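You operate a simulated robot arm through the tools that you are given. There is no shell and no other tool. Be economical: measure what you need, move in short steps, check, and stop when the job is done.

You are at the controls of a simulated robot arm. One attempt, no reset.

Task
Put things in order on the desk top. At the end: the white cloth stands where the orange cloth stood; the grey flask stands where the white cloth stood; the orange cloth stands on top of the pink blotter; the clear glass jar (marked "Stowrell") stands where the grey flask stood; whatever was shut is shut again. Leave all else as you found it, and nothing knocked over.
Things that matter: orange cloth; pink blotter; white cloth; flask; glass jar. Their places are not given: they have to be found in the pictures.

Only the result counts: the job must be done as asked and must still hold three seconds after the hand-in. Knocking over, shifting, dropping, spilling or breaking anything else fails it.

Robot
A 6-joint arm with a two-finger parallel gripper, fixed in place. Base frame: the origin is at the foot of the arm, x ahead of it, y to its left, z up; the work surface is at about z = 0. Units: mm, rad, N and s.
With the tool pointing down near the work surface it reaches from about 140 to 580 mm from the base axis. Its first joint turns from -1.152 to 1.152 rad. Payload 2.1 kg.
Tool frame: the origin (TCP) lies between the finger pads and is the grasp point; the fingertips stand 30 mm ahead of it; z points along the fingers, y is the line along which they close. The gripper opens to 94 mm. The fingers are 28 mm wide and 10 mm thick; the gripper's body (50 by 96 mm) begins 55 mm behind the TCP.
Orientation is told as [roll, pitch, yaw] about the base's x, y, z axes, in that order, counted from this pose: with the fingers straight down and closing along the base's y, the tool's x points along the base's -x, its y along +y and its z along -z.

Tools
- The arm moves only by the tool move_arm. Its argument "commands" is a list of rows, each an object of numbers (a shift or turn left out is 0, a gripper value left out holds the last): "tx", "ty", "tz": the shift along the base's x, y, z in units of 50 mm (1.0 is 50 mm); "rx", "ry", "rz": the turn, a rotation vector about the base's x, y, z in units of 4 degrees (1.0 is 4 degrees); "gripper": the gripper command, from -1 (fully open) to 1 (shut), values between in proportion. In form: [{"tx": .., "ty": .., "tz": .., "rx": .., "ry": .., "rz": .., "gripper": ..}, ...]. A call has 1 to 20 rows; each row shifts and turns the commanded pose from where the row before left it. A call with a number of a shift or a turn outside -1 to 1 is refused whole. Each row takes 0.2 s and may step no farther than 50 mm and 0.15 rad from the row before; otherwise, or with a gripper value out of range, the whole call is refused. Where a pose cannot be reached the arm comes as near as it can. A force on the tool above 40 N (or 10 N above the force at the start of the call, whichever is more), or a blocked arm, ends the call early, and 0.2 s more pass. Each finger travels about 72 mm/s and halts on what it meets, pressing with about 34 N; the grip force reading is that of the motor and also rises with nothing between the fingers. The clock runs only during rows and for 0.2 s after the last one: add rows that do not move to give the fingers time. The reply holds the time, the measured pose of the TCP, the force on the tool along the base axes, the opening and the grip force, in the units named above and with some noise.
- Cameras (640 x 400 px; columns grow to the right, rows downward): "scene" is fixed at [57.2, -375.4, 487.7]; the picture's right is [0.85, -0.53, 0.00], its down [-0.24, -0.40, -0.89] and it looks along [0.47, 0.75, -0.46] (base axes); focal length 323 px, centre (320, 200). "wrist" rides on the gripper at [-37, 0, -58] in the tool frame; the picture's right is [0.00, -1.00, 0.00], its down [0.97, 0.00, -0.24] and it looks along [0.24, 0.00, 0.97] (tool axes); focal length 218 px, centre (320, 200).
- capture(camera): a new picture of that camera. No time passes.
- measure_at(camera, pixels): there is no depth. For up to 12 entries [column, row, z] of the newest picture of that camera ("zoom" is the newest enlarged one), the place [x, y] in the base frame at which the ray of that pixel passes the height z, good to about 2 mm, but the place of the scene camera against the robot may be out by one fixed shift of up to 25 mm in any direction. No time passes.
- enlarge(camera, box): a new picture of the part [left, top, right, bottom] of that camera's present view, enlarged. No time passes.
- job_done(): hands the job in; it is judged then, once.

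Go step by step. Measure first, check grasps and placings, and put right what went wrong. The budget is 80 turns and 34 pictures, counting those below and the enlarged ones. Unless the task says otherwise, let go and move clear before handing in, and close with one line.

The tools are called by a JSON object that holds its "fn" and its "kwargs". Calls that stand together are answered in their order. move_arm: Moves the arm, as the interface text tells. Its arguments: {"type":"object","properties":{"commands":{"type":"array"}},"required":["commands"]} The other tools are called the same way: capture (camera) takes a picture; measure_at (camera, pixels) gives the place at which the rays of pixels pass given heights; enlarge (camera, box) takes an enlarged picture of a part of a camera's view; job_done () hands the job in.

At the start:

```text
time_s: 0.0
ee_pos: [220.6, 182.3, 288.4]
orientation: [-0.001, -0.001, 0.001]
wrist_force: [0.4, 0.0, 0.2]
width: 93.6
gripper_force: 0.1
```

scene: 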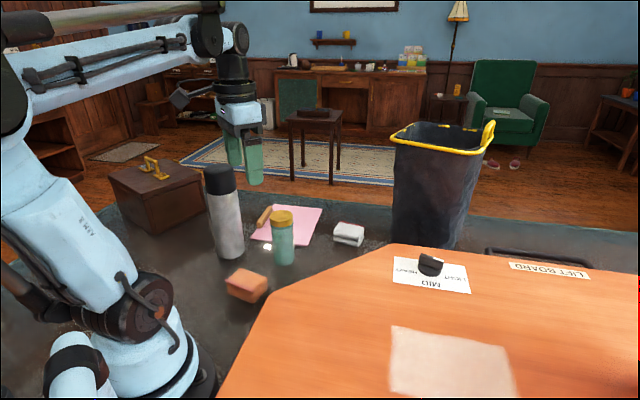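
wrist: 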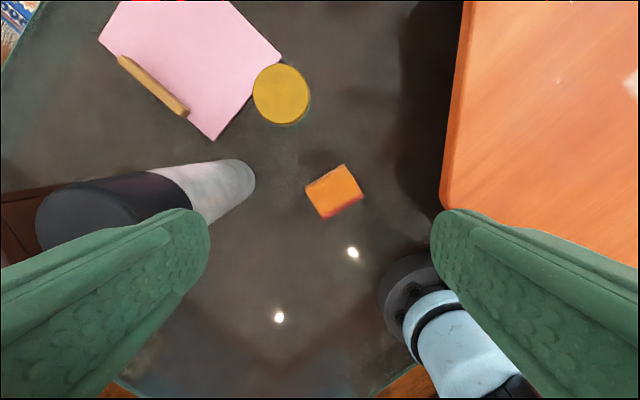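

The scene shows a lidded box (150,190), flask (225,215), a yellow-lidded jar (283,240), blotter, white block (348,233), orange block (247,285) and a big board. I'll enlarge for detail first.

{"fn": "enlarge", "kwargs": {"camera": "scene", "box": [90, 140, 390, 320]}}

{"fn": "enlarge", "kwargs": {"camera": "scene", "box": [360, 100, 640, 400]}}

```text
2.13 times, centred on (240, 230) of scene
```

zoom: 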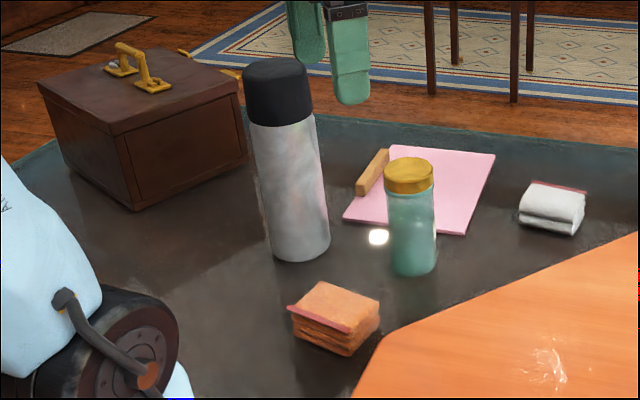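

```text
1.33 times, centred on (500, 250) of scene
```

zoom: 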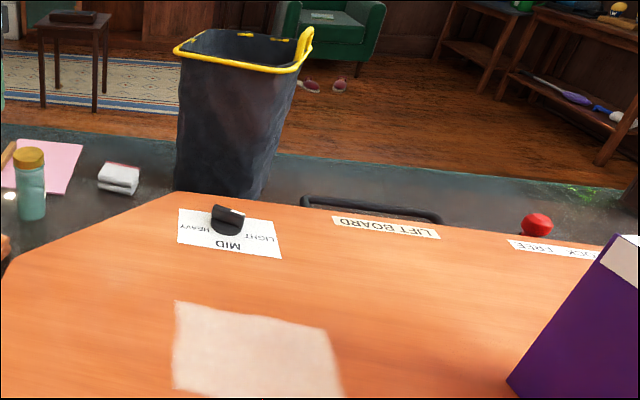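

The wrist view shows the flask, yellow-lidded jar, orange block and blotter with a wooden stick on it. I'll measure with the wrist and enlarge its view to read labels.

{"fn": "measure_at", "kwargs": {"camera": "wrist", "pixels": [[120, -5, 0], [281, 60, 0], [214, 139, 0], [98, 35, 0], [281, 93, 90], [334, 190, 25], [235, 187, 0], [120, 60, 10], [187, 113, 10], [440, 205, 0], [440, 205, 60]]}}

{"fn": "measure_at", "kwargs": {"camera": "scene", "pixels": [[348, 243, 0], [247, 300, 0]]}}

{"fn": "enlarge", "kwargs": {"camera": "wrist", "box": [90, 0, 410, 230]}}

```text
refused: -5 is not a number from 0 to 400
```

```text
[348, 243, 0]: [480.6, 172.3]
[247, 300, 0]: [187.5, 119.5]
```

```text
1.74 times, centred on (250, 115) of wrist
```

zoom: 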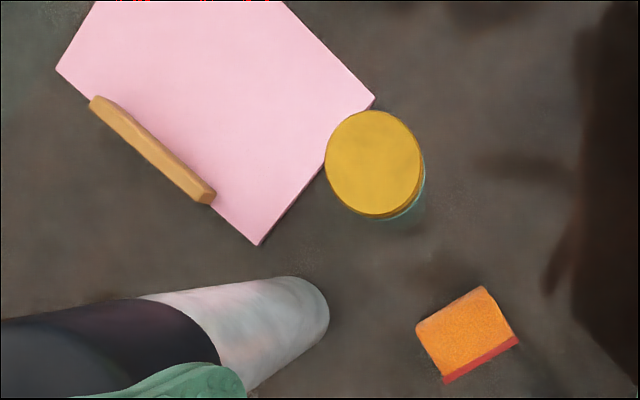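

The wrist zoom is clear; measuring key points in it.

{"fn": "measure_at", "kwargs": {"camera": "wrist", "pixels": [[120, 2, 0], [281, 60, 0], [214, 139, 0], [98, 35, 0], [281, 93, 90], [334, 190, 25], [235, 187, 0], [120, 60, 10], [187, 113, 10], [440, 205, 0], [440, 205, 60], [80, 220, 180]]}}

{"fn": "measure_at", "kwargs": {"camera": "zoom", "pixels": [[484, 286, 25], [415, 325, 25], [445, 378, 25], [518, 338, 25], [295, 277, 0], [329, 315, 0], [250, 385, 0]]}}

{"fn": "measure_at", "kwargs": {"camera": "scene", "pixels": [[283, 262, 0], [283, 215, 90], [229, 256, 0], [247, 276, 25], [270, 240, 0], [308, 249, 0], [322, 210, 0], [155, 237, 0], [105, 203, 0], [205, 220, 0], [250, 363, 60]]}}

```text
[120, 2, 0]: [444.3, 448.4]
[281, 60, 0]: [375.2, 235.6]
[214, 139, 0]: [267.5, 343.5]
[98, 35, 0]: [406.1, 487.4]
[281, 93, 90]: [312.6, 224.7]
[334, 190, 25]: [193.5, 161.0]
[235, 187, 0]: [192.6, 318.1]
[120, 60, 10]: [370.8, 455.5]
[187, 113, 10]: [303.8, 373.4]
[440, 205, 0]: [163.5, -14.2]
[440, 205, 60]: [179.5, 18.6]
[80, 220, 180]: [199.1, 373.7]
```

```text
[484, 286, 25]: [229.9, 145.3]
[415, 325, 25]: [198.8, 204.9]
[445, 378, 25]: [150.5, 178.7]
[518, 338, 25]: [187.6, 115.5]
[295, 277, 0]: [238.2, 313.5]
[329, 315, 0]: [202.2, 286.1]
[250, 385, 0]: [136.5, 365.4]
```

```text
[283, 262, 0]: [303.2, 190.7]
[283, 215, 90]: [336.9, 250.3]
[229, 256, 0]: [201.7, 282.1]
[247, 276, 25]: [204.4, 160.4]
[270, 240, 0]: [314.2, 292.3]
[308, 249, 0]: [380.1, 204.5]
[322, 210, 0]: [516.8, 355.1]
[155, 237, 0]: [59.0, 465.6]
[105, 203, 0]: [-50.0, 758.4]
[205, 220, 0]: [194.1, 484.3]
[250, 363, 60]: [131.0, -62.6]
```

Board, bin and the box need better views. I'll rise and move to the right to look down at the right half of the desk.

{"fn": "move_arm", "kwargs": {"commands": [{"tz": 1}, {"tz": 1}, {"ty": -0.7, "tx": 0.6}, {"ty": -0.7, "tx": 0.6}, {"ty": -0.7, "tx": 0.6}, {"ty": -0.7, "tx": 0.3}, {"ty": -0.7}, {}]}}

{"fn": "capture", "kwargs": {"camera": "wrist"}}

```text
time_s: 1.8
ee_pos: [324.5, 9.1, 387.7]
orientation: [0.0, -0.002, 0.0]
wrist_force: [0.2, -0.2, 0.0]
width: 94.1
gripper_force: 0.0
```

```text
28 pictures are left
```

wrist: 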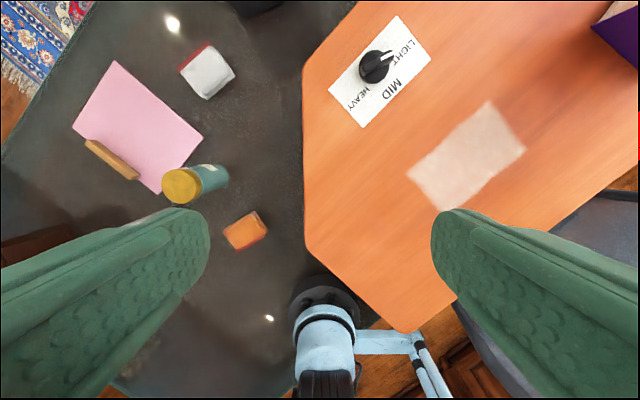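

The jar at (195,183) seems to carry a label on its side; enlarging, along with the white cloth.

{"fn": "enlarge", "kwargs": {"camera": "wrist", "box": [70, 30, 290, 260]}}

{"fn": "measure_at", "kwargs": {"camera": "wrist", "pixels": [[115, 61, 0], [203, 138, 0], [158, 193, 0], [73, 126, 0], [181, 186, 90], [181, 186, 100], [305, 248, 0], [305, 248, 60], [305, 248, 100], [302, 68, 60], [246, 230, 25], [210, 75, 25]]}}

```text
1.74 times, centred on (180, 145) of wrist
```

zoom: 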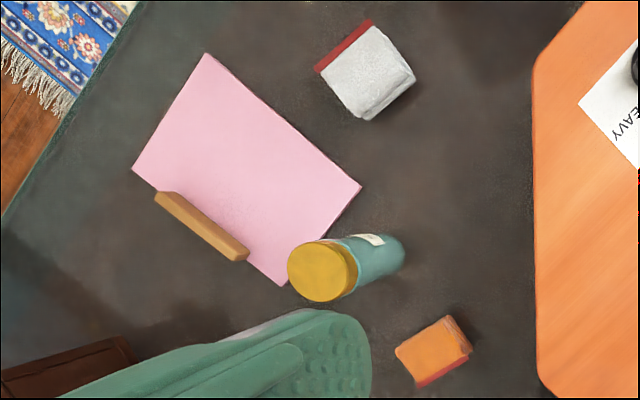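

```text
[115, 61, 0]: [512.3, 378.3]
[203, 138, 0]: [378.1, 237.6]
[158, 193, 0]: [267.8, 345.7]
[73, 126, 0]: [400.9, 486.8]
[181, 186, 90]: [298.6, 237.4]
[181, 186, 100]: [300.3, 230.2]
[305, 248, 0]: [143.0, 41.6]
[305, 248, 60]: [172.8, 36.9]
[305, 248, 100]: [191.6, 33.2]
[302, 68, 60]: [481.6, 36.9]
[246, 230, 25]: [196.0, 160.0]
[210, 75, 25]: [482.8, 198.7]
```

The label on the jar (zoom 370,240) faces +x. I'll move to beyond the jar and tilt the camera back to read it and see the box.

{"fn": "move_arm", "kwargs": {"commands": [{"ty": 0.8, "tx": 0.3, "ry": 1}, {"ty": 0.8, "tx": 0.3, "ry": 1}, {"ty": 0.8, "tx": 0.3, "ry": 1}, {"ty": 0.8, "tx": 0.3, "ry": 1}, {"ty": 0.8, "tx": 0.3, "ry": 1}, {"ty": 0.8, "tx": 0.3, "ry": 1}, {"tz": -0.8, "tx": 0.2, "ry": 1}, {"tz": -0.8, "tx": 0.2, "ry": 1}, {"tz": -0.5}, {}]}}

{"fn": "capture", "kwargs": {"camera": "wrist"}}

```text
time_s: 4.0
ee_pos: [370.3, 231.6, 235.8]
orientation: [0.023, 0.506, 0.0]
wrist_force: [-0.1, 0.3, 0.3]
width: 93.9
gripper_force: 0.1
out of reach, approached as far as the arm can: row 4, 5, 6, 8
```

```text
26 pictures are left
```

wrist: 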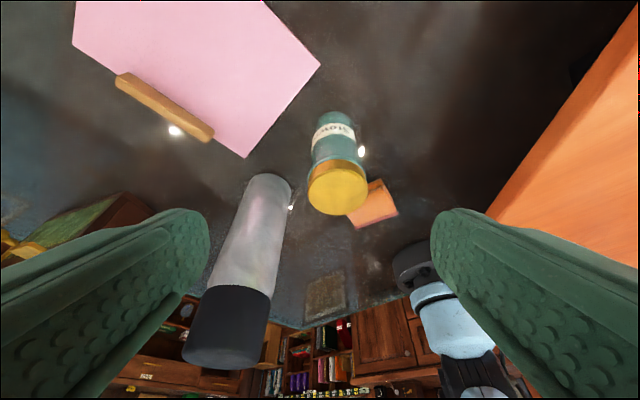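

The jar's label appears to begin "STOW". Enlarging to confirm.

{"fn": "enlarge", "kwargs": {"camera": "wrist", "box": [270, 90, 410, 230]}}

{"fn": "measure_at", "kwargs": {"camera": "wrist", "pixels": [[337, 190, 90], [337, 190, 100], [337, 190, 110], [337, 190, 120], [335, 113, 0], [270, 174, 0], [290, 195, 0], [228, 348, 200], [228, 348, 220], [228, 348, 180]]}}

```text
2.86 times, centred on (340, 160) of wrist
```

zoom: 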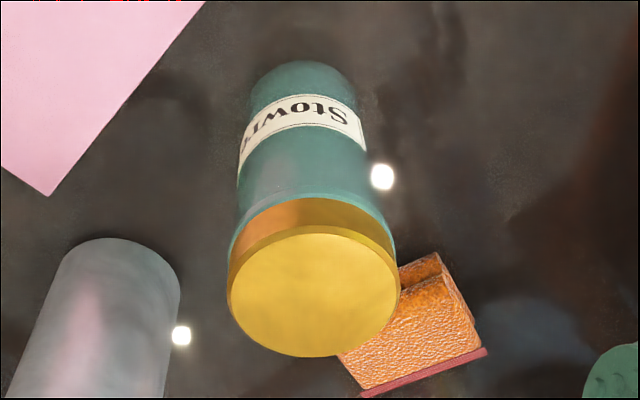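

```text
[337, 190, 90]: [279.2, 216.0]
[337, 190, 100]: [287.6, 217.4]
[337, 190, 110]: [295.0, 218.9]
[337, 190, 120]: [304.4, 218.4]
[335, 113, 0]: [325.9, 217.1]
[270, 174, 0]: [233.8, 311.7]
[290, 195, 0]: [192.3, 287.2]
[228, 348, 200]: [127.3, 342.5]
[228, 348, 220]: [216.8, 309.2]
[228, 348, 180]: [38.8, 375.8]
```

The label reads "Stowr…", so the teal jar with the gold lid is the one, at about (305,218), height 120. Plan: orange → blotter, white → orange's place, flask → white's place, jar → flask's place. I'll go level above orange for a precise look.

{"fn": "move_arm", "kwargs": {"commands": [{"tz": 0.8, "ry": -1, "tx": -0.3}, {"tz": 0.6, "ry": -1, "tx": -0.3}, {"ry": -1, "ty": -0.6}, {"ry": -1, "ty": -0.6}, {"ry": -1, "tx": -0.6}, {"ry": -1, "tx": -0.6}, {"ry": -1, "tx": -0.6}, {"tx": -0.6, "ry": -0.25}, {"tz": -0.8, "tx": -0.2}, {"tz": -0.6}, {}]}}

{"fn": "capture", "kwargs": {"camera": "wrist"}}

```text
time_s: 6.4
ee_pos: [208.2, 173.0, 233.7]
orientation: [0.022, 0.0, -0.001]
wrist_force: [0.2, 0.2, 0.3]
width: 94.0
gripper_force: 0.1
```

```text
24 pictures are left
```

wrist: 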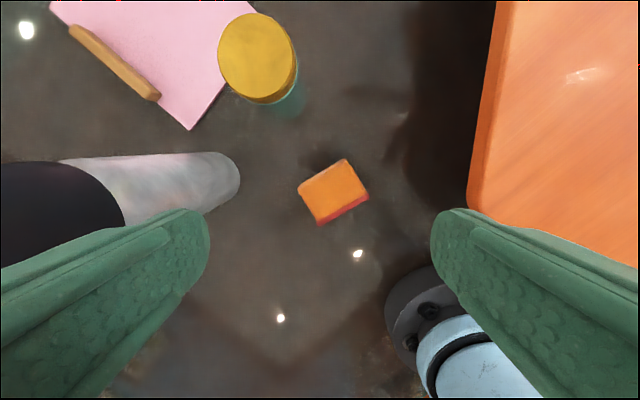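

Orange at (334,192). Enlarging for its corners.

{"fn": "enlarge", "kwargs": {"camera": "wrist", "box": [270, 140, 400, 240]}}

```text
4.00 times, centred on (335, 190) of wrist
```

zoom: 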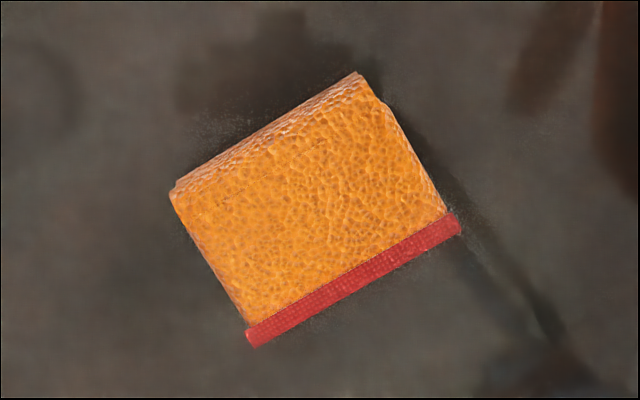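

{"fn": "measure_at", "kwargs": {"camera": "zoom", "pixels": [[178, 195, 30], [372, 95, 30], [446, 212, 30], [246, 322, 30], [460, 228, 0], [250, 347, 0], [170, 192, 0], [355, 73, 0], [315, 210, 30], [315, 210, 0]]}}

{"fn": "measure_at", "kwargs": {"camera": "wrist", "pixels": [[257, 55, 120], [470, 200, 60], [470, 200, 100], [485, 100, 60], [240, 178, 0], [205, 152, 0], [212, 212, 0]]}}

```text
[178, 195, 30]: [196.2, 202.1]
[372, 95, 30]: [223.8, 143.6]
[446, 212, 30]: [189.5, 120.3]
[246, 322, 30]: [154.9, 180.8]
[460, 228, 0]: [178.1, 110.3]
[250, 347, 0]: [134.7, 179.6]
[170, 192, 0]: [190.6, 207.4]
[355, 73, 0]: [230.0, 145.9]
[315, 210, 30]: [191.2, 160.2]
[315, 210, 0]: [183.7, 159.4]
```

```text
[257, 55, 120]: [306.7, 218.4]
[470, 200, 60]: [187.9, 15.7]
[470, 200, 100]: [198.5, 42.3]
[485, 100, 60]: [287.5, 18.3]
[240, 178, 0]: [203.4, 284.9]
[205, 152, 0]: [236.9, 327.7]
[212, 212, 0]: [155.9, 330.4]
```

Orange's centre is about (191,162), long side 65 mm at ~27° off y, height ~30. Flask base centre is near (200,320). I'll level, turn 27° and descend to grasp across the long side.

{"fn": "move_arm", "kwargs": {"commands": [{"tx": -0.34, "ty": -0.23, "rx": -0.31, "rz": 1}, {"rz": 1}, {"rz": 1}, {"rz": 1, "tz": -0.6}, {"rz": 1, "tz": -0.7}, {"rz": 1, "tz": -0.7}, {"rz": 0.75, "tz": -0.6}, {"tz": -0.4}, {"tz": -0.3}, {}]}}

{"fn": "capture", "kwargs": {"camera": "wrist"}}

```text
time_s: 8.6
ee_pos: [194.6, 160.5, 67.9]
orientation: [0.001, 0.0, 0.469]
wrist_force: [0.2, -0.1, 0.8]
width: 93.9
gripper_force: 0.1
```

```text
22 pictures are left
```

wrist: 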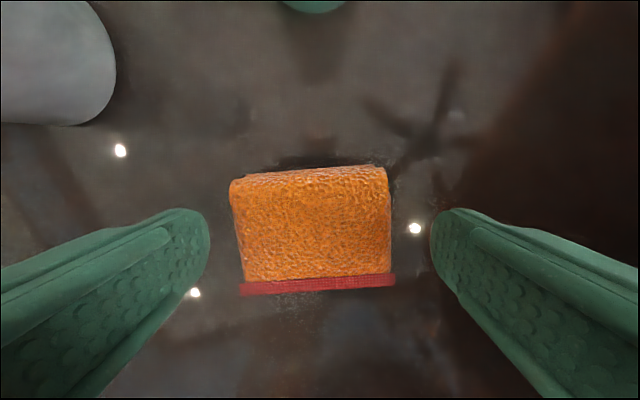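

The block is squared between the fingers (cols 230–390). Measuring its centre to refine.

{"fn": "measure_at", "kwargs": {"camera": "wrist", "pixels": [[230, 182, 30], [387, 172, 30], [392, 276, 30], [245, 280, 30], [241, 295, 10], [395, 287, 10], [60, 125, 0], [115, 70, 0]]}}

```text
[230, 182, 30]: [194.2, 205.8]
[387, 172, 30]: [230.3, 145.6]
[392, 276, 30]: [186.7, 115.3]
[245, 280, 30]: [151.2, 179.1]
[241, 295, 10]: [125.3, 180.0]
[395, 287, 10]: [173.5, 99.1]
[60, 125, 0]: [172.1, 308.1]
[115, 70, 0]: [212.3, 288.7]
```

Comparing both views gives a top height near 43 mm and centre ≈(194.5,163). Descending and closing.

{"fn": "move_arm", "kwargs": {"commands": [{"tz": -0.35, "ty": 0.04}, {"tz": -0.25}, {}, {"gripper": 1}, {"gripper": 1}, {"gripper": 1}, {"gripper": 1}]}}

```text
time_s: 10.2
ee_pos: [194.1, 162.6, 39.0]
orientation: [0.002, -0.001, 0.469]
wrist_force: [0.6, -0.2, 0.1]
width: 76.6
gripper_force: 33.9
```

Gripped at 76.6 mm (probably the wider red edge). Lifting slightly to check.

{"fn": "move_arm", "kwargs": {"commands": [{"tz": 0.6}, {"tz": 0.8}, {"tz": 0.8}, {}]}}

{"fn": "capture", "kwargs": {"camera": "wrist"}}

```text
time_s: 11.2
ee_pos: [192.9, 162.3, 149.1]
orientation: [0.0, 0.0, 0.47]
wrist_force: [-0.1, 0.4, -0.4]
width: 76.3
gripper_force: 33.9
```

```text
21 pictures are left
```

wrist: 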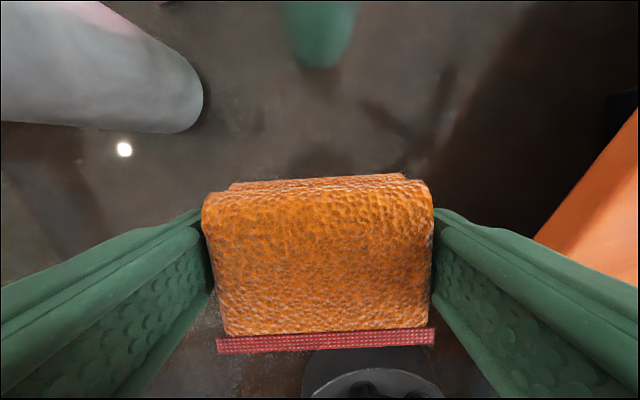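

Orange is held squarely. Raising, and carrying it above the jar to over the blotter at about (380,350).

{"fn": "move_arm", "kwargs": {"commands": [{"tz": 0.7}, {"tz": 0.7}, {"tx": 0.69, "ty": 0.39}, {"tx": 0.69, "ty": 0.39}, {"tx": 0.69, "ty": 0.39}, {"tx": 0.69, "ty": 0.39}, {"tx": 0.36, "ty": 0.74}, {"tx": 0.36, "ty": 0.74, "tz": -0.2}, {"tx": 0.36, "ty": 0.74, "tz": -0.4}, {"tz": -0.8}, {"tz": -0.6}, {}]}}

{"fn": "capture", "kwargs": {"camera": "wrist"}}

```text
time_s: 13.8
ee_pos: [383.8, 351.0, 120.0]
orientation: [0.001, 0.0, 0.47]
wrist_force: [1.2, -0.5, 0.1]
width: 76.1
gripper_force: 33.6
```

```text
20 pictures are left
```

wrist: 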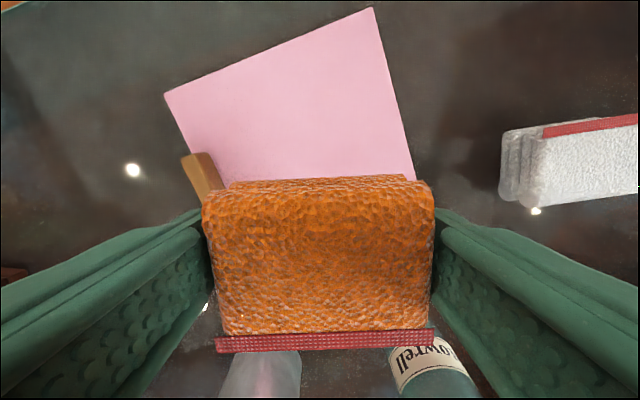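

Clear of the stick by ~18 mm; I'll shift a few mm further from it and lower onto the blotter.

{"fn": "move_arm", "kwargs": {"commands": [{"tx": 0.12, "ty": -0.1}, {"tz": -0.6}, {"tz": -0.5}, {"tz": -0.3}, {"tz": -0.06}, {}]}}

```text
time_s: 15.2
ee_pos: [391.5, 347.4, 46.5]
orientation: [0.003, 0.0, 0.47]
wrist_force: [0.3, 0.5, -0.2]
width: 76.1
gripper_force: 34.1
```

No contact yet; lowering a few mm more.

{"fn": "move_arm", "kwargs": {"commands": [{"tz": -0.04}, {"tz": -0.04}, {}]}}

```text
time_s: 16.1
ee_pos: [390.8, 347.2, 44.2]
orientation: [0.002, 0.0, 0.47]
wrist_force: [-0.7, -0.1, 13.1]
width: 76.0
gripper_force: 34.0
stopped in row 3: the force on the tool passed its limit (the readings are from after the stop); the commanded pose is now the measured one
```

Contact with the blotter felt (13 N). Releasing and rising.

{"fn": "move_arm", "kwargs": {"commands": [{"gripper": -0.8}, {"gripper": -1}, {}, {"tz": 0.4}, {"tz": 0.8}, {"tz": 0.8}, {}]}}

{"fn": "capture", "kwargs": {"camera": "wrist"}}

```text
time_s: 17.7
ee_pos: [391.6, 346.3, 142.5]
orientation: [0.0, 0.001, 0.468]
wrist_force: [0.2, 0.3, 0.0]
width: 93.9
gripper_force: 0.2
```

```text
19 pictures are left
```

wrist: 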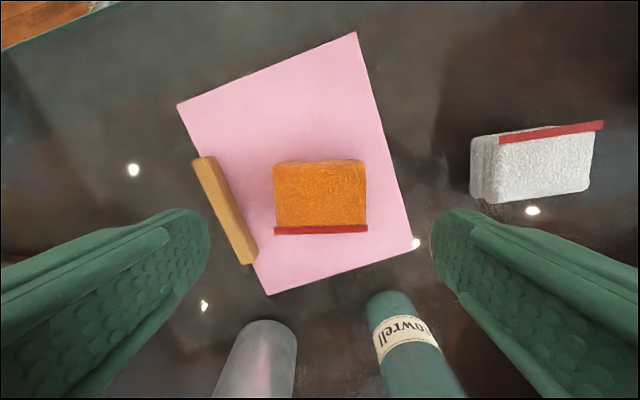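

Orange rests on the blotter, stick untouched. Next the white block at (540,165): hovering over it with 10° more yaw.

{"fn": "move_arm", "kwargs": {"commands": [{"tx": 0.4, "ty": -0.72, "rz": 1}, {"tx": 0.4, "ty": -0.72, "rz": 1}, {"tx": 0.4, "ty": -0.72, "rz": 0.5}, {"tx": 0.36, "ty": -0.72}, {}]}}

{"fn": "capture", "kwargs": {"camera": "wrist"}}

```text
time_s: 18.9
ee_pos: [468.6, 200.8, 144.7]
orientation: [0.0, -0.001, 0.646]
wrist_force: [0.8, -1.0, 0.4]
width: 93.9
gripper_force: 0.1
```

```text
18 pictures are left
```

wrist: 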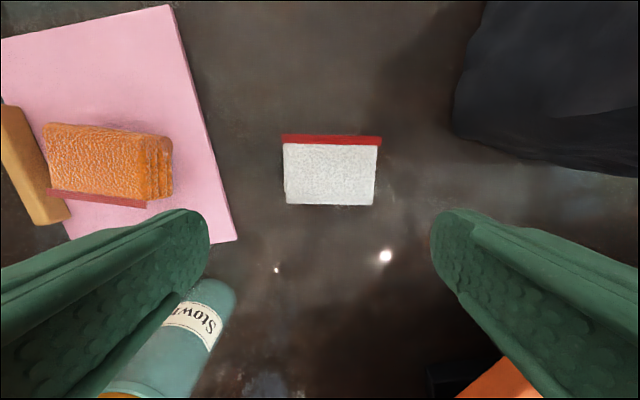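

White is square to the gripper. Measuring it and the bin's near edge.

{"fn": "measure_at", "kwargs": {"camera": "wrist", "pixels": [[285, 144, 25], [378, 146, 25], [375, 206, 25], [286, 204, 25], [282, 135, 15], [382, 137, 15], [455, 130, 0], [640, 178, 0], [480, 10, 0], [455, 130, 60], [530, 160, 0], [465, 398, 90]]}}

```text
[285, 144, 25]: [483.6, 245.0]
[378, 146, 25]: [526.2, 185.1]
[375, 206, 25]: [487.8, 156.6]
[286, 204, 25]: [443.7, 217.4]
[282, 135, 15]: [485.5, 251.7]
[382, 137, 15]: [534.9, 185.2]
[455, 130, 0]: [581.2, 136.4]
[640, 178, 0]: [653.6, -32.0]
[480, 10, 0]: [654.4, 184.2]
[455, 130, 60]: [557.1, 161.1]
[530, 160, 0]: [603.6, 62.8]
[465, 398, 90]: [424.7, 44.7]
```

White's centre is about (485.5,201.5). Checking bin clearance with the scene camera before descending.

{"fn": "measure_at", "kwargs": {"camera": "scene", "pixels": [[393, 236, 0], [391, 138, 200], [391, 138, 230], [391, 138, 260], [391, 138, 300], [470, 155, 200], [470, 155, 230], [470, 155, 260], [460, 248, 0], [348, 228, 25], [229, 256, 0]]}}

```text
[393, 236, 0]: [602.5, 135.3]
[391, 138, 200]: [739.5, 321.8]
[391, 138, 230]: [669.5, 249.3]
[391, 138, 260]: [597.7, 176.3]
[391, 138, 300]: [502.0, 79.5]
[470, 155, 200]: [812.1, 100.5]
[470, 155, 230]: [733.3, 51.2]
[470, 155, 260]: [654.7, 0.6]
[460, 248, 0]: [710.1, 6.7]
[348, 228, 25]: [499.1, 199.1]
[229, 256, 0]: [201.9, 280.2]
```

Bin stays ≥40 mm away. Descending on white and gripping.

{"fn": "move_arm", "kwargs": {"commands": [{"tx": 0.34, "ty": 0.01, "tz": -0.3}, {"tz": -0.6}, {"tz": -0.6}, {"tz": -0.4}, {"tz": -0.2}, {}, {"gripper": 1}, {"gripper": 1}, {"gripper": 1}, {"gripper": 1}]}}

```text
time_s: 21.1
ee_pos: [486.1, 203.1, 37.3]
orientation: [-0.001, 0.001, 0.644]
wrist_force: [0.6, 0.2, 0.6]
width: 75.6
gripper_force: 33.1
```

White gripped (75.6 mm). Lifting and carrying it over the jar to orange's old place (190,161.5), restoring 27° yaw.

{"fn": "move_arm", "kwargs": {"commands": [{"tz": 0.8}, {"tz": 0.8}, {"tx": -0.84, "ty": -0.12, "tz": 0.5}, {"tx": -0.6, "tz": 0.7}, {"tz": 0.5}, {"tx": -0.8, "ty": -0.12, "rz": -1}, {"tx": -0.8, "ty": -0.12, "rz": -1}, {"tx": -0.8, "ty": -0.12, "rz": -0.5}, {"tx": -0.8, "ty": -0.12}, {"tx": -0.8, "ty": -0.12}, {"tx": -0.48, "ty": -0.11}, {"tz": -0.8}, {}]}}

{"fn": "capture", "kwargs": {"camera": "wrist"}}

```text
time_s: 23.9
ee_pos: [190.5, 163.6, 164.6]
orientation: [0.0, 0.001, 0.472]
wrist_force: [-0.1, -0.8, 0.3]
width: 75.5
gripper_force: 34.4
```

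```text
17 pictures are left
```

wrist: 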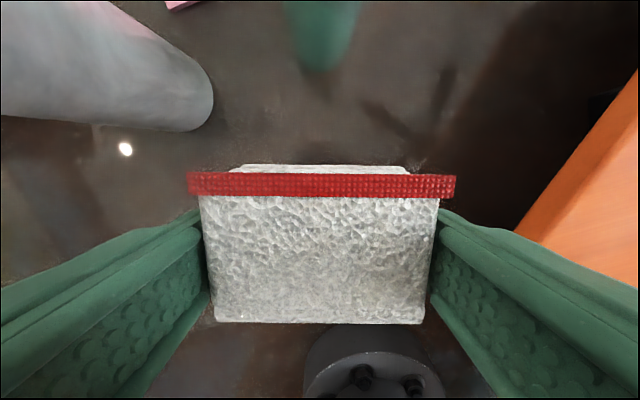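

White hangs level; target TCP (190.3,160.8). Lowering to contact.

{"fn": "move_arm", "kwargs": {"commands": [{"ty": -0.05, "tz": -0.6}, {"tz": -0.7}, {"tz": -0.7}, {"tz": -0.4}, {"tz": -0.06}, {"tz": -0.05}, {"tz": -0.04}, {}]}}

```text
time_s: 25.4
ee_pos: [189.5, 159.5, 37.4]
orientation: [0.001, 0.004, 0.469]
wrist_force: [-2.2, -0.9, 20.2]
width: 75.1
gripper_force: 33.8
stopped in row 7: the force on the tool passed its limit (the readings are from after the stop); the commanded pose is now the measured one
```

On the desk at (189.5,159.5). Releasing and rising high to look at the flask.

{"fn": "move_arm", "kwargs": {"commands": [{"gripper": -0.8}, {"gripper": -1}, {}, {"tz": 0.4}, {"tz": 0.8}, {"tz": 1, "rz": -1}, {"tz": 1, "rz": -1}, {"tz": 1, "rz": -1}, {"tz": 1, "rz": -1}, {"tz": 1, "rz": -1}, {"rz": -1}, {"rz": -0.75}, {}]}}

{"fn": "capture", "kwargs": {"camera": "wrist"}}

```text
time_s: 28.2
ee_pos: [191.1, 158.3, 348.2]
orientation: [0.0, 0.001, -0.001]
wrist_force: [0.0, 0.8, 0.1]
width: 94.1
gripper_force: 0.0
```

```text
16 pictures are left
```

wrist: 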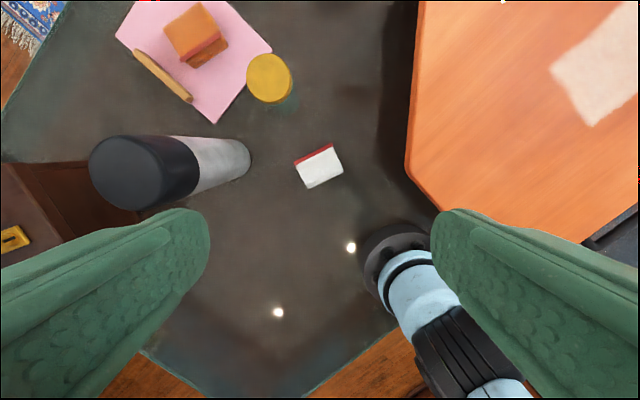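

White placed. Flask top centre is about (126,173), base right edge (250,160). Measuring.

{"fn": "measure_at", "kwargs": {"camera": "wrist", "pixels": [[126, 173, 200], [126, 173, 215], [126, 173, 230], [89, 172, 215], [165, 172, 215], [250, 160, 0], [222, 138, 0], [230, 183, 0], [126, 135, 215], [126, 211, 215]]}}

{"fn": "enlarge", "kwargs": {"camera": "wrist", "box": [60, 110, 280, 240]}}

```text
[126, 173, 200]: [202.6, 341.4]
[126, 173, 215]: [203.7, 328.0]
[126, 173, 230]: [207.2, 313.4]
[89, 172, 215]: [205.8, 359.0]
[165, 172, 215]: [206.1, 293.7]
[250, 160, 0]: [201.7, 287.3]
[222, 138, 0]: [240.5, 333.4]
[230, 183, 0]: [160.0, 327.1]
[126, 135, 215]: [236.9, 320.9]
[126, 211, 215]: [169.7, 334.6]
```

```text
2.91 times, centred on (170, 175) of wrist
```

zoom: 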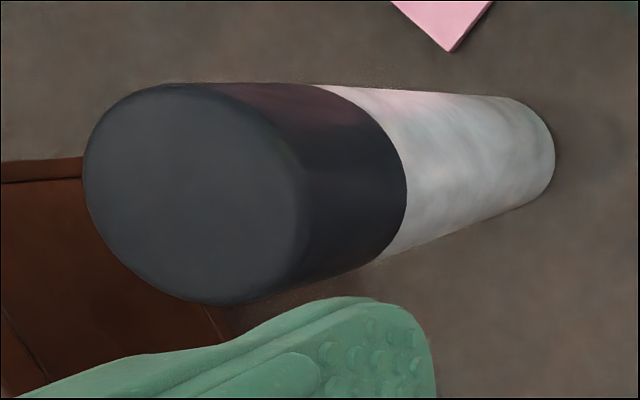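

Flask centre ≈(203,323), diameter ~67–70, height ~219. Hovering right above it to refine.

{"fn": "move_arm", "kwargs": {"commands": [{"ty": 0.8, "tx": 0.05}, {"ty": 0.8, "tx": 0.05}, {"ty": 0.8, "tx": 0.05}, {"ty": 0.8, "tx": 0.05}, {"tz": -0.7}, {}]}}

{"fn": "capture", "kwargs": {"camera": "wrist"}}

```text
time_s: 29.6
ee_pos: [198.9, 318.2, 311.7]
orientation: [0.001, 0.002, -0.001]
wrist_force: [0.6, -0.1, -0.5]
width: 93.9
gripper_force: 0.0
```

```text
14 pictures are left
```

wrist: 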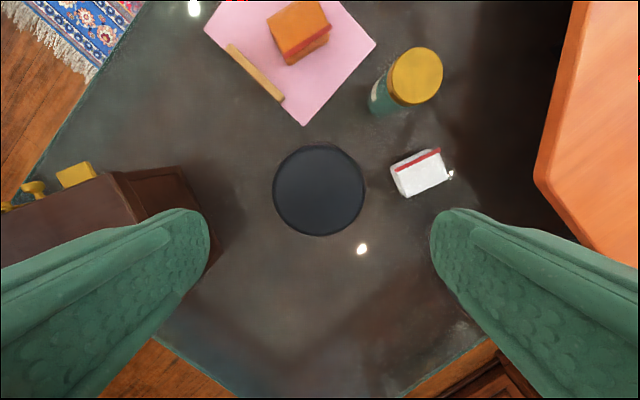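

{"fn": "measure_at", "kwargs": {"camera": "wrist", "pixels": [[319, 190, 219], [319, 190, 210], [319, 190, 228], [273, 190, 219], [365, 190, 219], [112, 172, 100], [112, 172, 140], [180, 167, 0], [208, 270, 0]]}}

```text
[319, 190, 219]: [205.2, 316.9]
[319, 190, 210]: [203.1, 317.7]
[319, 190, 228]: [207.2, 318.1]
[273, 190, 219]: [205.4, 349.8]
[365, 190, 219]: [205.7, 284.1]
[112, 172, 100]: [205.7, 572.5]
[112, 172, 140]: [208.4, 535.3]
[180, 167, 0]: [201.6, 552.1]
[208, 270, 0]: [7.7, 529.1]
```

Flask centre (204.5,318), radius 33, top height ≈219–225. Box is far. Descending to TCP z≈182 and gripping.

{"fn": "move_arm", "kwargs": {"commands": [{"tx": 0.11}, {"tz": -0.6}, {"tz": -0.6}, {"tz": -0.6}, {"tz": -0.5}, {"tz": -0.29}, {}, {"gripper": 1}, {"gripper": 1}, {"gripper": 1}, {"gripper": 1}]}}

```text
time_s: 32.0
ee_pos: [208.1, 320.1, 182.5]
orientation: [0.0, 0.003, -0.002]
wrist_force: [0.1, -0.5, 0.1]
width: 68.8
gripper_force: 34.2
```

Gripped at 68.8 mm. Lifting in a gentle step to check the load.

{"fn": "move_arm", "kwargs": {"commands": [{"tz": 0.2}, {"tz": 0.3}, {"tz": 0.4}, {"tz": 0.4}, {}]}}

{"fn": "capture", "kwargs": {"camera": "scene"}}

```text
time_s: 33.2
ee_pos: [205.4, 318.4, 247.8]
orientation: [0.0, 0.001, -0.002]
wrist_force: [-0.2, 0.2, -3.0]
width: 68.6
gripper_force: 33.9
```

```text
13 pictures are left
```

scene: 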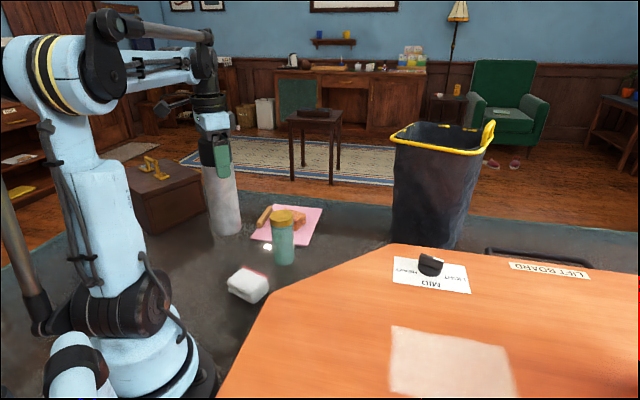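

The whole flask lifted upright. Carrying it behind the jar and over the blotter toward white's old place.

{"fn": "move_arm", "kwargs": {"commands": [{"tx": 0.4}, {"tx": 0.6, "ty": -0.05}, {"tx": 0.6, "ty": -0.05}, {"tx": 0.6, "ty": -0.05}, {"tx": 0.5}, {"tx": 0.5, "ty": -0.36}, {"tx": 0.5, "ty": -0.36}, {"tx": 0.5, "ty": -0.36}, {"tx": 0.5, "ty": -0.36, "tz": -0.1}, {"tx": 0.5, "ty": -0.36, "tz": -0.2}, {"tx": 0.4, "ty": -0.33, "tz": -0.2}, {}]}}

{"fn": "capture", "kwargs": {"camera": "scene"}}

```text
time_s: 35.8
ee_pos: [486.2, 203.5, 221.7]
orientation: [0.0, 0.005, 0.001]
wrist_force: [-0.3, 0.2, -3.8]
width: 68.4
gripper_force: 33.7
```

```text
12 pictures are left
```

scene: 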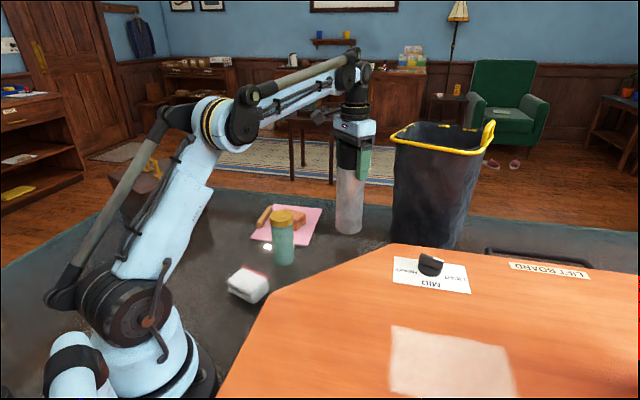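

Flask is over the target at (486,203). Lowering to contact.

{"fn": "move_arm", "kwargs": {"commands": [{"tx": 0.02, "ty": -0.02, "tz": -0.3}, {"tz": -0.25}, {"tz": -0.1}, {"tz": -0.06}, {"tz": -0.05}, {"tz": -0.04}, {"tz": -0.04}, {}]}}

```text
time_s: 37.6
ee_pos: [486.9, 203.8, 180.2]
orientation: [0.0, 0.004, -0.003]
wrist_force: [-1.9, 0.9, 18.3]
width: 68.5
gripper_force: 34.1
```

Flask is down (18 N). Easing 1 mm, releasing and rising straight up.

{"fn": "move_arm", "kwargs": {"commands": [{"tz": 0.03}, {"gripper": -0.7}, {"gripper": -1}, {}, {"tz": 0.3}, {"tz": 0.5}, {"tz": 0.6}, {}]}}

{"fn": "capture", "kwargs": {"camera": "wrist"}}

```text
time_s: 39.4
ee_pos: [488.5, 204.7, 252.1]
orientation: [0.0, 0.002, -0.002]
wrist_force: [0.7, -0.4, 0.6]
width: 93.8
gripper_force: 0.0
```

```text
11 pictures are left
```

wrist: 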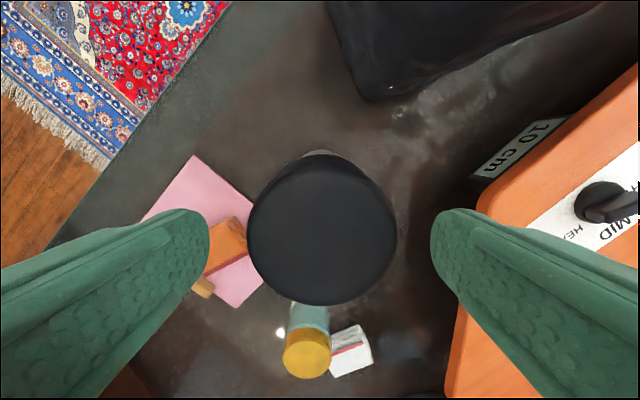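

Flask stands upright. Rising more to clear the cap, then moving over the jar.

{"fn": "move_arm", "kwargs": {"commands": [{"tz": 0.6}, {"tx": -0.5, "tz": 0.2}, {"tx": -0.8}, {"tx": -0.8}, {"tx": -0.8, "ty": 0.15}, {"tx": -0.7, "ty": 0.15, "tz": -0.5}, {"tz": -0.8}, {}]}}

{"fn": "capture", "kwargs": {"camera": "wrist"}}

```text
time_s: 41.2
ee_pos: [306.2, 218.9, 219.3]
orientation: [0.001, 0.002, -0.002]
wrist_force: [0.5, 0.7, -0.5]
width: 94.2
gripper_force: 0.0
out of reach, approached as far as the arm can: row 1
```

```text
10 pictures are left
```

wrist: 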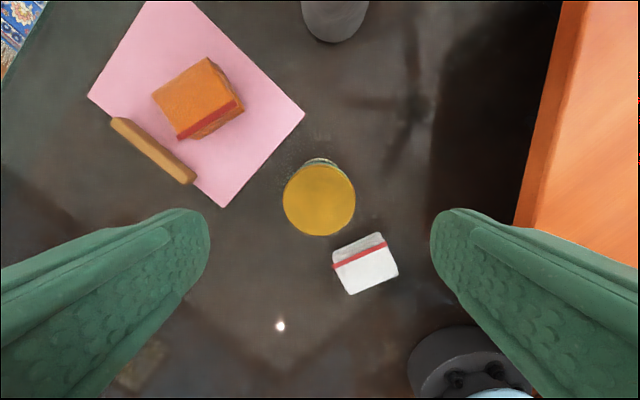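

Flask still stands (335,20). The jar lid is centred at (319,199); measuring.

{"fn": "measure_at", "kwargs": {"camera": "wrist", "pixels": [[319, 199, 120], [319, 199, 110], [283, 199, 120], [355, 199, 120], [335, 43, 0], [333, 247, 25], [383, 233, 25], [398, 270, 25], [350, 294, 25], [319, 157, 0]]}}

```text
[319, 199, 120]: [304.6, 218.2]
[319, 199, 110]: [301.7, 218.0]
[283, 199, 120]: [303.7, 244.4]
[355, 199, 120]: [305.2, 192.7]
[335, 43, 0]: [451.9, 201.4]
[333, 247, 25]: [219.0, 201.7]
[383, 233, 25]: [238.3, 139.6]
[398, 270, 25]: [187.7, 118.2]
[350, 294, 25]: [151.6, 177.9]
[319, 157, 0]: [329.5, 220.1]
```

Jar centre (304.5,218.2), diameter ~52; flask's near edge at x≈452 puts its centre at ≈(485,201). Descending on the jar and gripping.

{"fn": "move_arm", "kwargs": {"commands": [{"tx": -0.03, "tz": -0.6}, {"tz": -0.7}, {"tz": -0.7}, {"tz": -0.5}, {"tz": -0.3}, {}, {"gripper": 1}, {"gripper": 1}, {"gripper": 1}, {"gripper": 1}]}}

```text
time_s: 43.4
ee_pos: [302.3, 220.0, 78.0]
orientation: [0.0, 0.003, -0.003]
wrist_force: [-0.5, -0.3, -1.0]
width: 52.8
gripper_force: 34.1
```

Gripped at 52.8 mm. Lifting and moving the jar by (−100,+100) mm to flask's old place.

{"fn": "move_arm", "kwargs": {"commands": [{"tz": 0.3}, {"tz": 0.6}, {"tz": 0.3}, {"tx": -0.3, "ty": 0.3}, {"tx": -0.5, "ty": 0.5}, {"tx": -0.5, "ty": 0.5}, {"tx": -0.5, "ty": 0.5}, {"tx": -0.2, "ty": 0.2}, {}]}}

{"fn": "capture", "kwargs": {"camera": "scene"}}

```text
time_s: 45.4
ee_pos: [203.3, 318.2, 137.5]
orientation: [0.0, 0.002, -0.002]
wrist_force: [0.1, -0.7, -2.3]
width: 52.6
gripper_force: 34.3
```

```text
9 pictures are left
```

scene: 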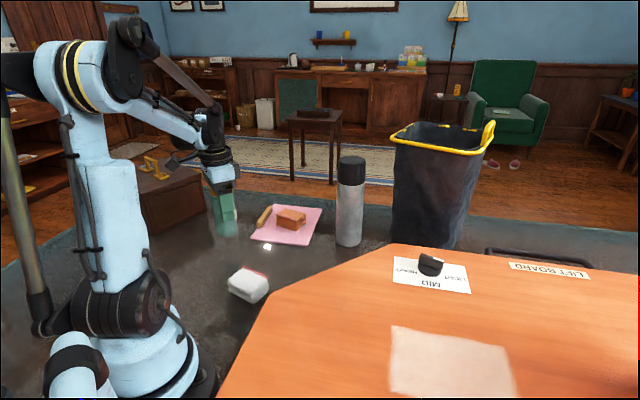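

Jar held upright over the place; everything else stands well. Lowering to contact near TCP z 78.

{"fn": "move_arm", "kwargs": {"commands": [{"tz": -0.5}, {"tz": -0.4}, {"tz": -0.15}, {"tz": -0.06}, {"tz": -0.05}, {"tz": -0.04}, {"tz": -0.03}, {}]}}

```text
time_s: 47.0
ee_pos: [204.7, 319.2, 76.8]
orientation: [0.001, 0.003, -0.002]
wrist_force: [-0.4, -1.4, 9.5]
width: 52.6
gripper_force: 34.2
stopped in row 8: the force on the tool passed its limit (the readings are from after the stop); the commanded pose is now the measured one
```

Jar is on the desk at (204.7,319.2). Releasing and rising.

{"fn": "move_arm", "kwargs": {"commands": [{"gripper": -0.7}, {"gripper": -1}, {}, {"tz": 0.3}, {"tz": 0.7}, {"tz": 0.9}, {"tz": 0.9}, {"tz": 0.9}, {"ty": -0.8}, {"ty": -0.8}, {"ty": -0.8}, {}]}}

{"fn": "capture", "kwargs": {"camera": "scene"}}

{"fn": "capture", "kwargs": {"camera": "wrist"}}

```text
time_s: 49.6
ee_pos: [202.9, 198.9, 261.6]
orientation: [-0.001, 0.001, -0.001]
wrist_force: [-0.6, 0.2, 0.1]
width: 94.2
gripper_force: 0.0
```

```text
8 pictures are left
```

scene: 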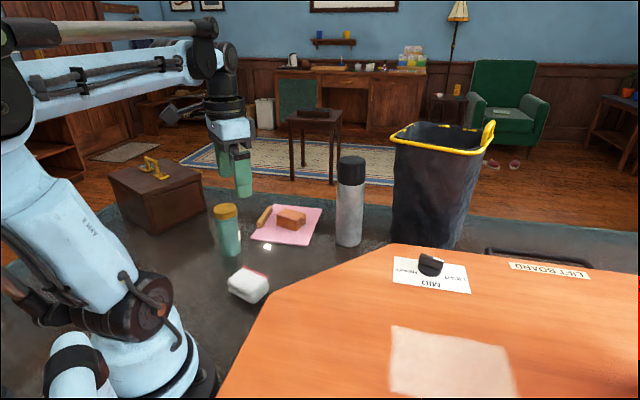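

```text
7 pictures are left
```

wrist: 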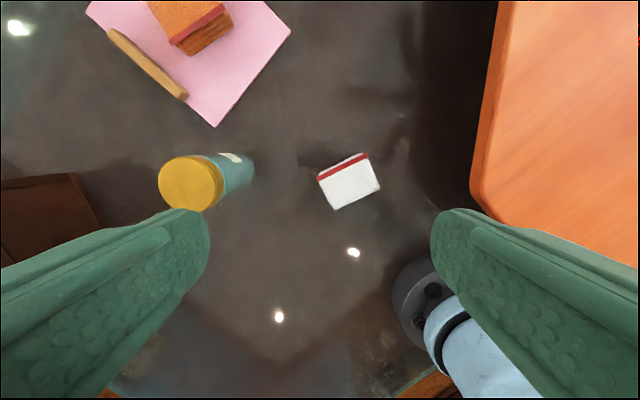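

All items are in place; a final numeric check of the blotter, jar and white cloth.

{"fn": "measure_at", "kwargs": {"camera": "wrist", "pixels": [[291, 32, 0], [215, 127, 0], [190, 184, 120], [318, 178, 25], [367, 155, 25], [380, 186, 25], [335, 210, 25], [108, 33, 10], [187, 98, 10]]}}

```text
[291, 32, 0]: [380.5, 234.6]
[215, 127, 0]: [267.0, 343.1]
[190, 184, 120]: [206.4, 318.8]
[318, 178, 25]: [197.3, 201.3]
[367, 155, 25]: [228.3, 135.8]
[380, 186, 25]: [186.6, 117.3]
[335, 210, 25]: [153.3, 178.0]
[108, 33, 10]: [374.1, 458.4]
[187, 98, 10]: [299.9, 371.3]
```

The readings agree with the targets: white centre ≈(191,158), jar (206,319), and the blotter and stick unmoved. Handing in.

{"fn": "job_done", "kwargs": {}}

```text
The job is handed in.
```

I've handed the job in. By my last pictures and readings, the orange cloth is on the pink blotter, and the white cloth is where the orange one stood. The flask is where the white cloth stood, and the Stowrell jar is where the flask stood. Nothing was opened or knocked over.
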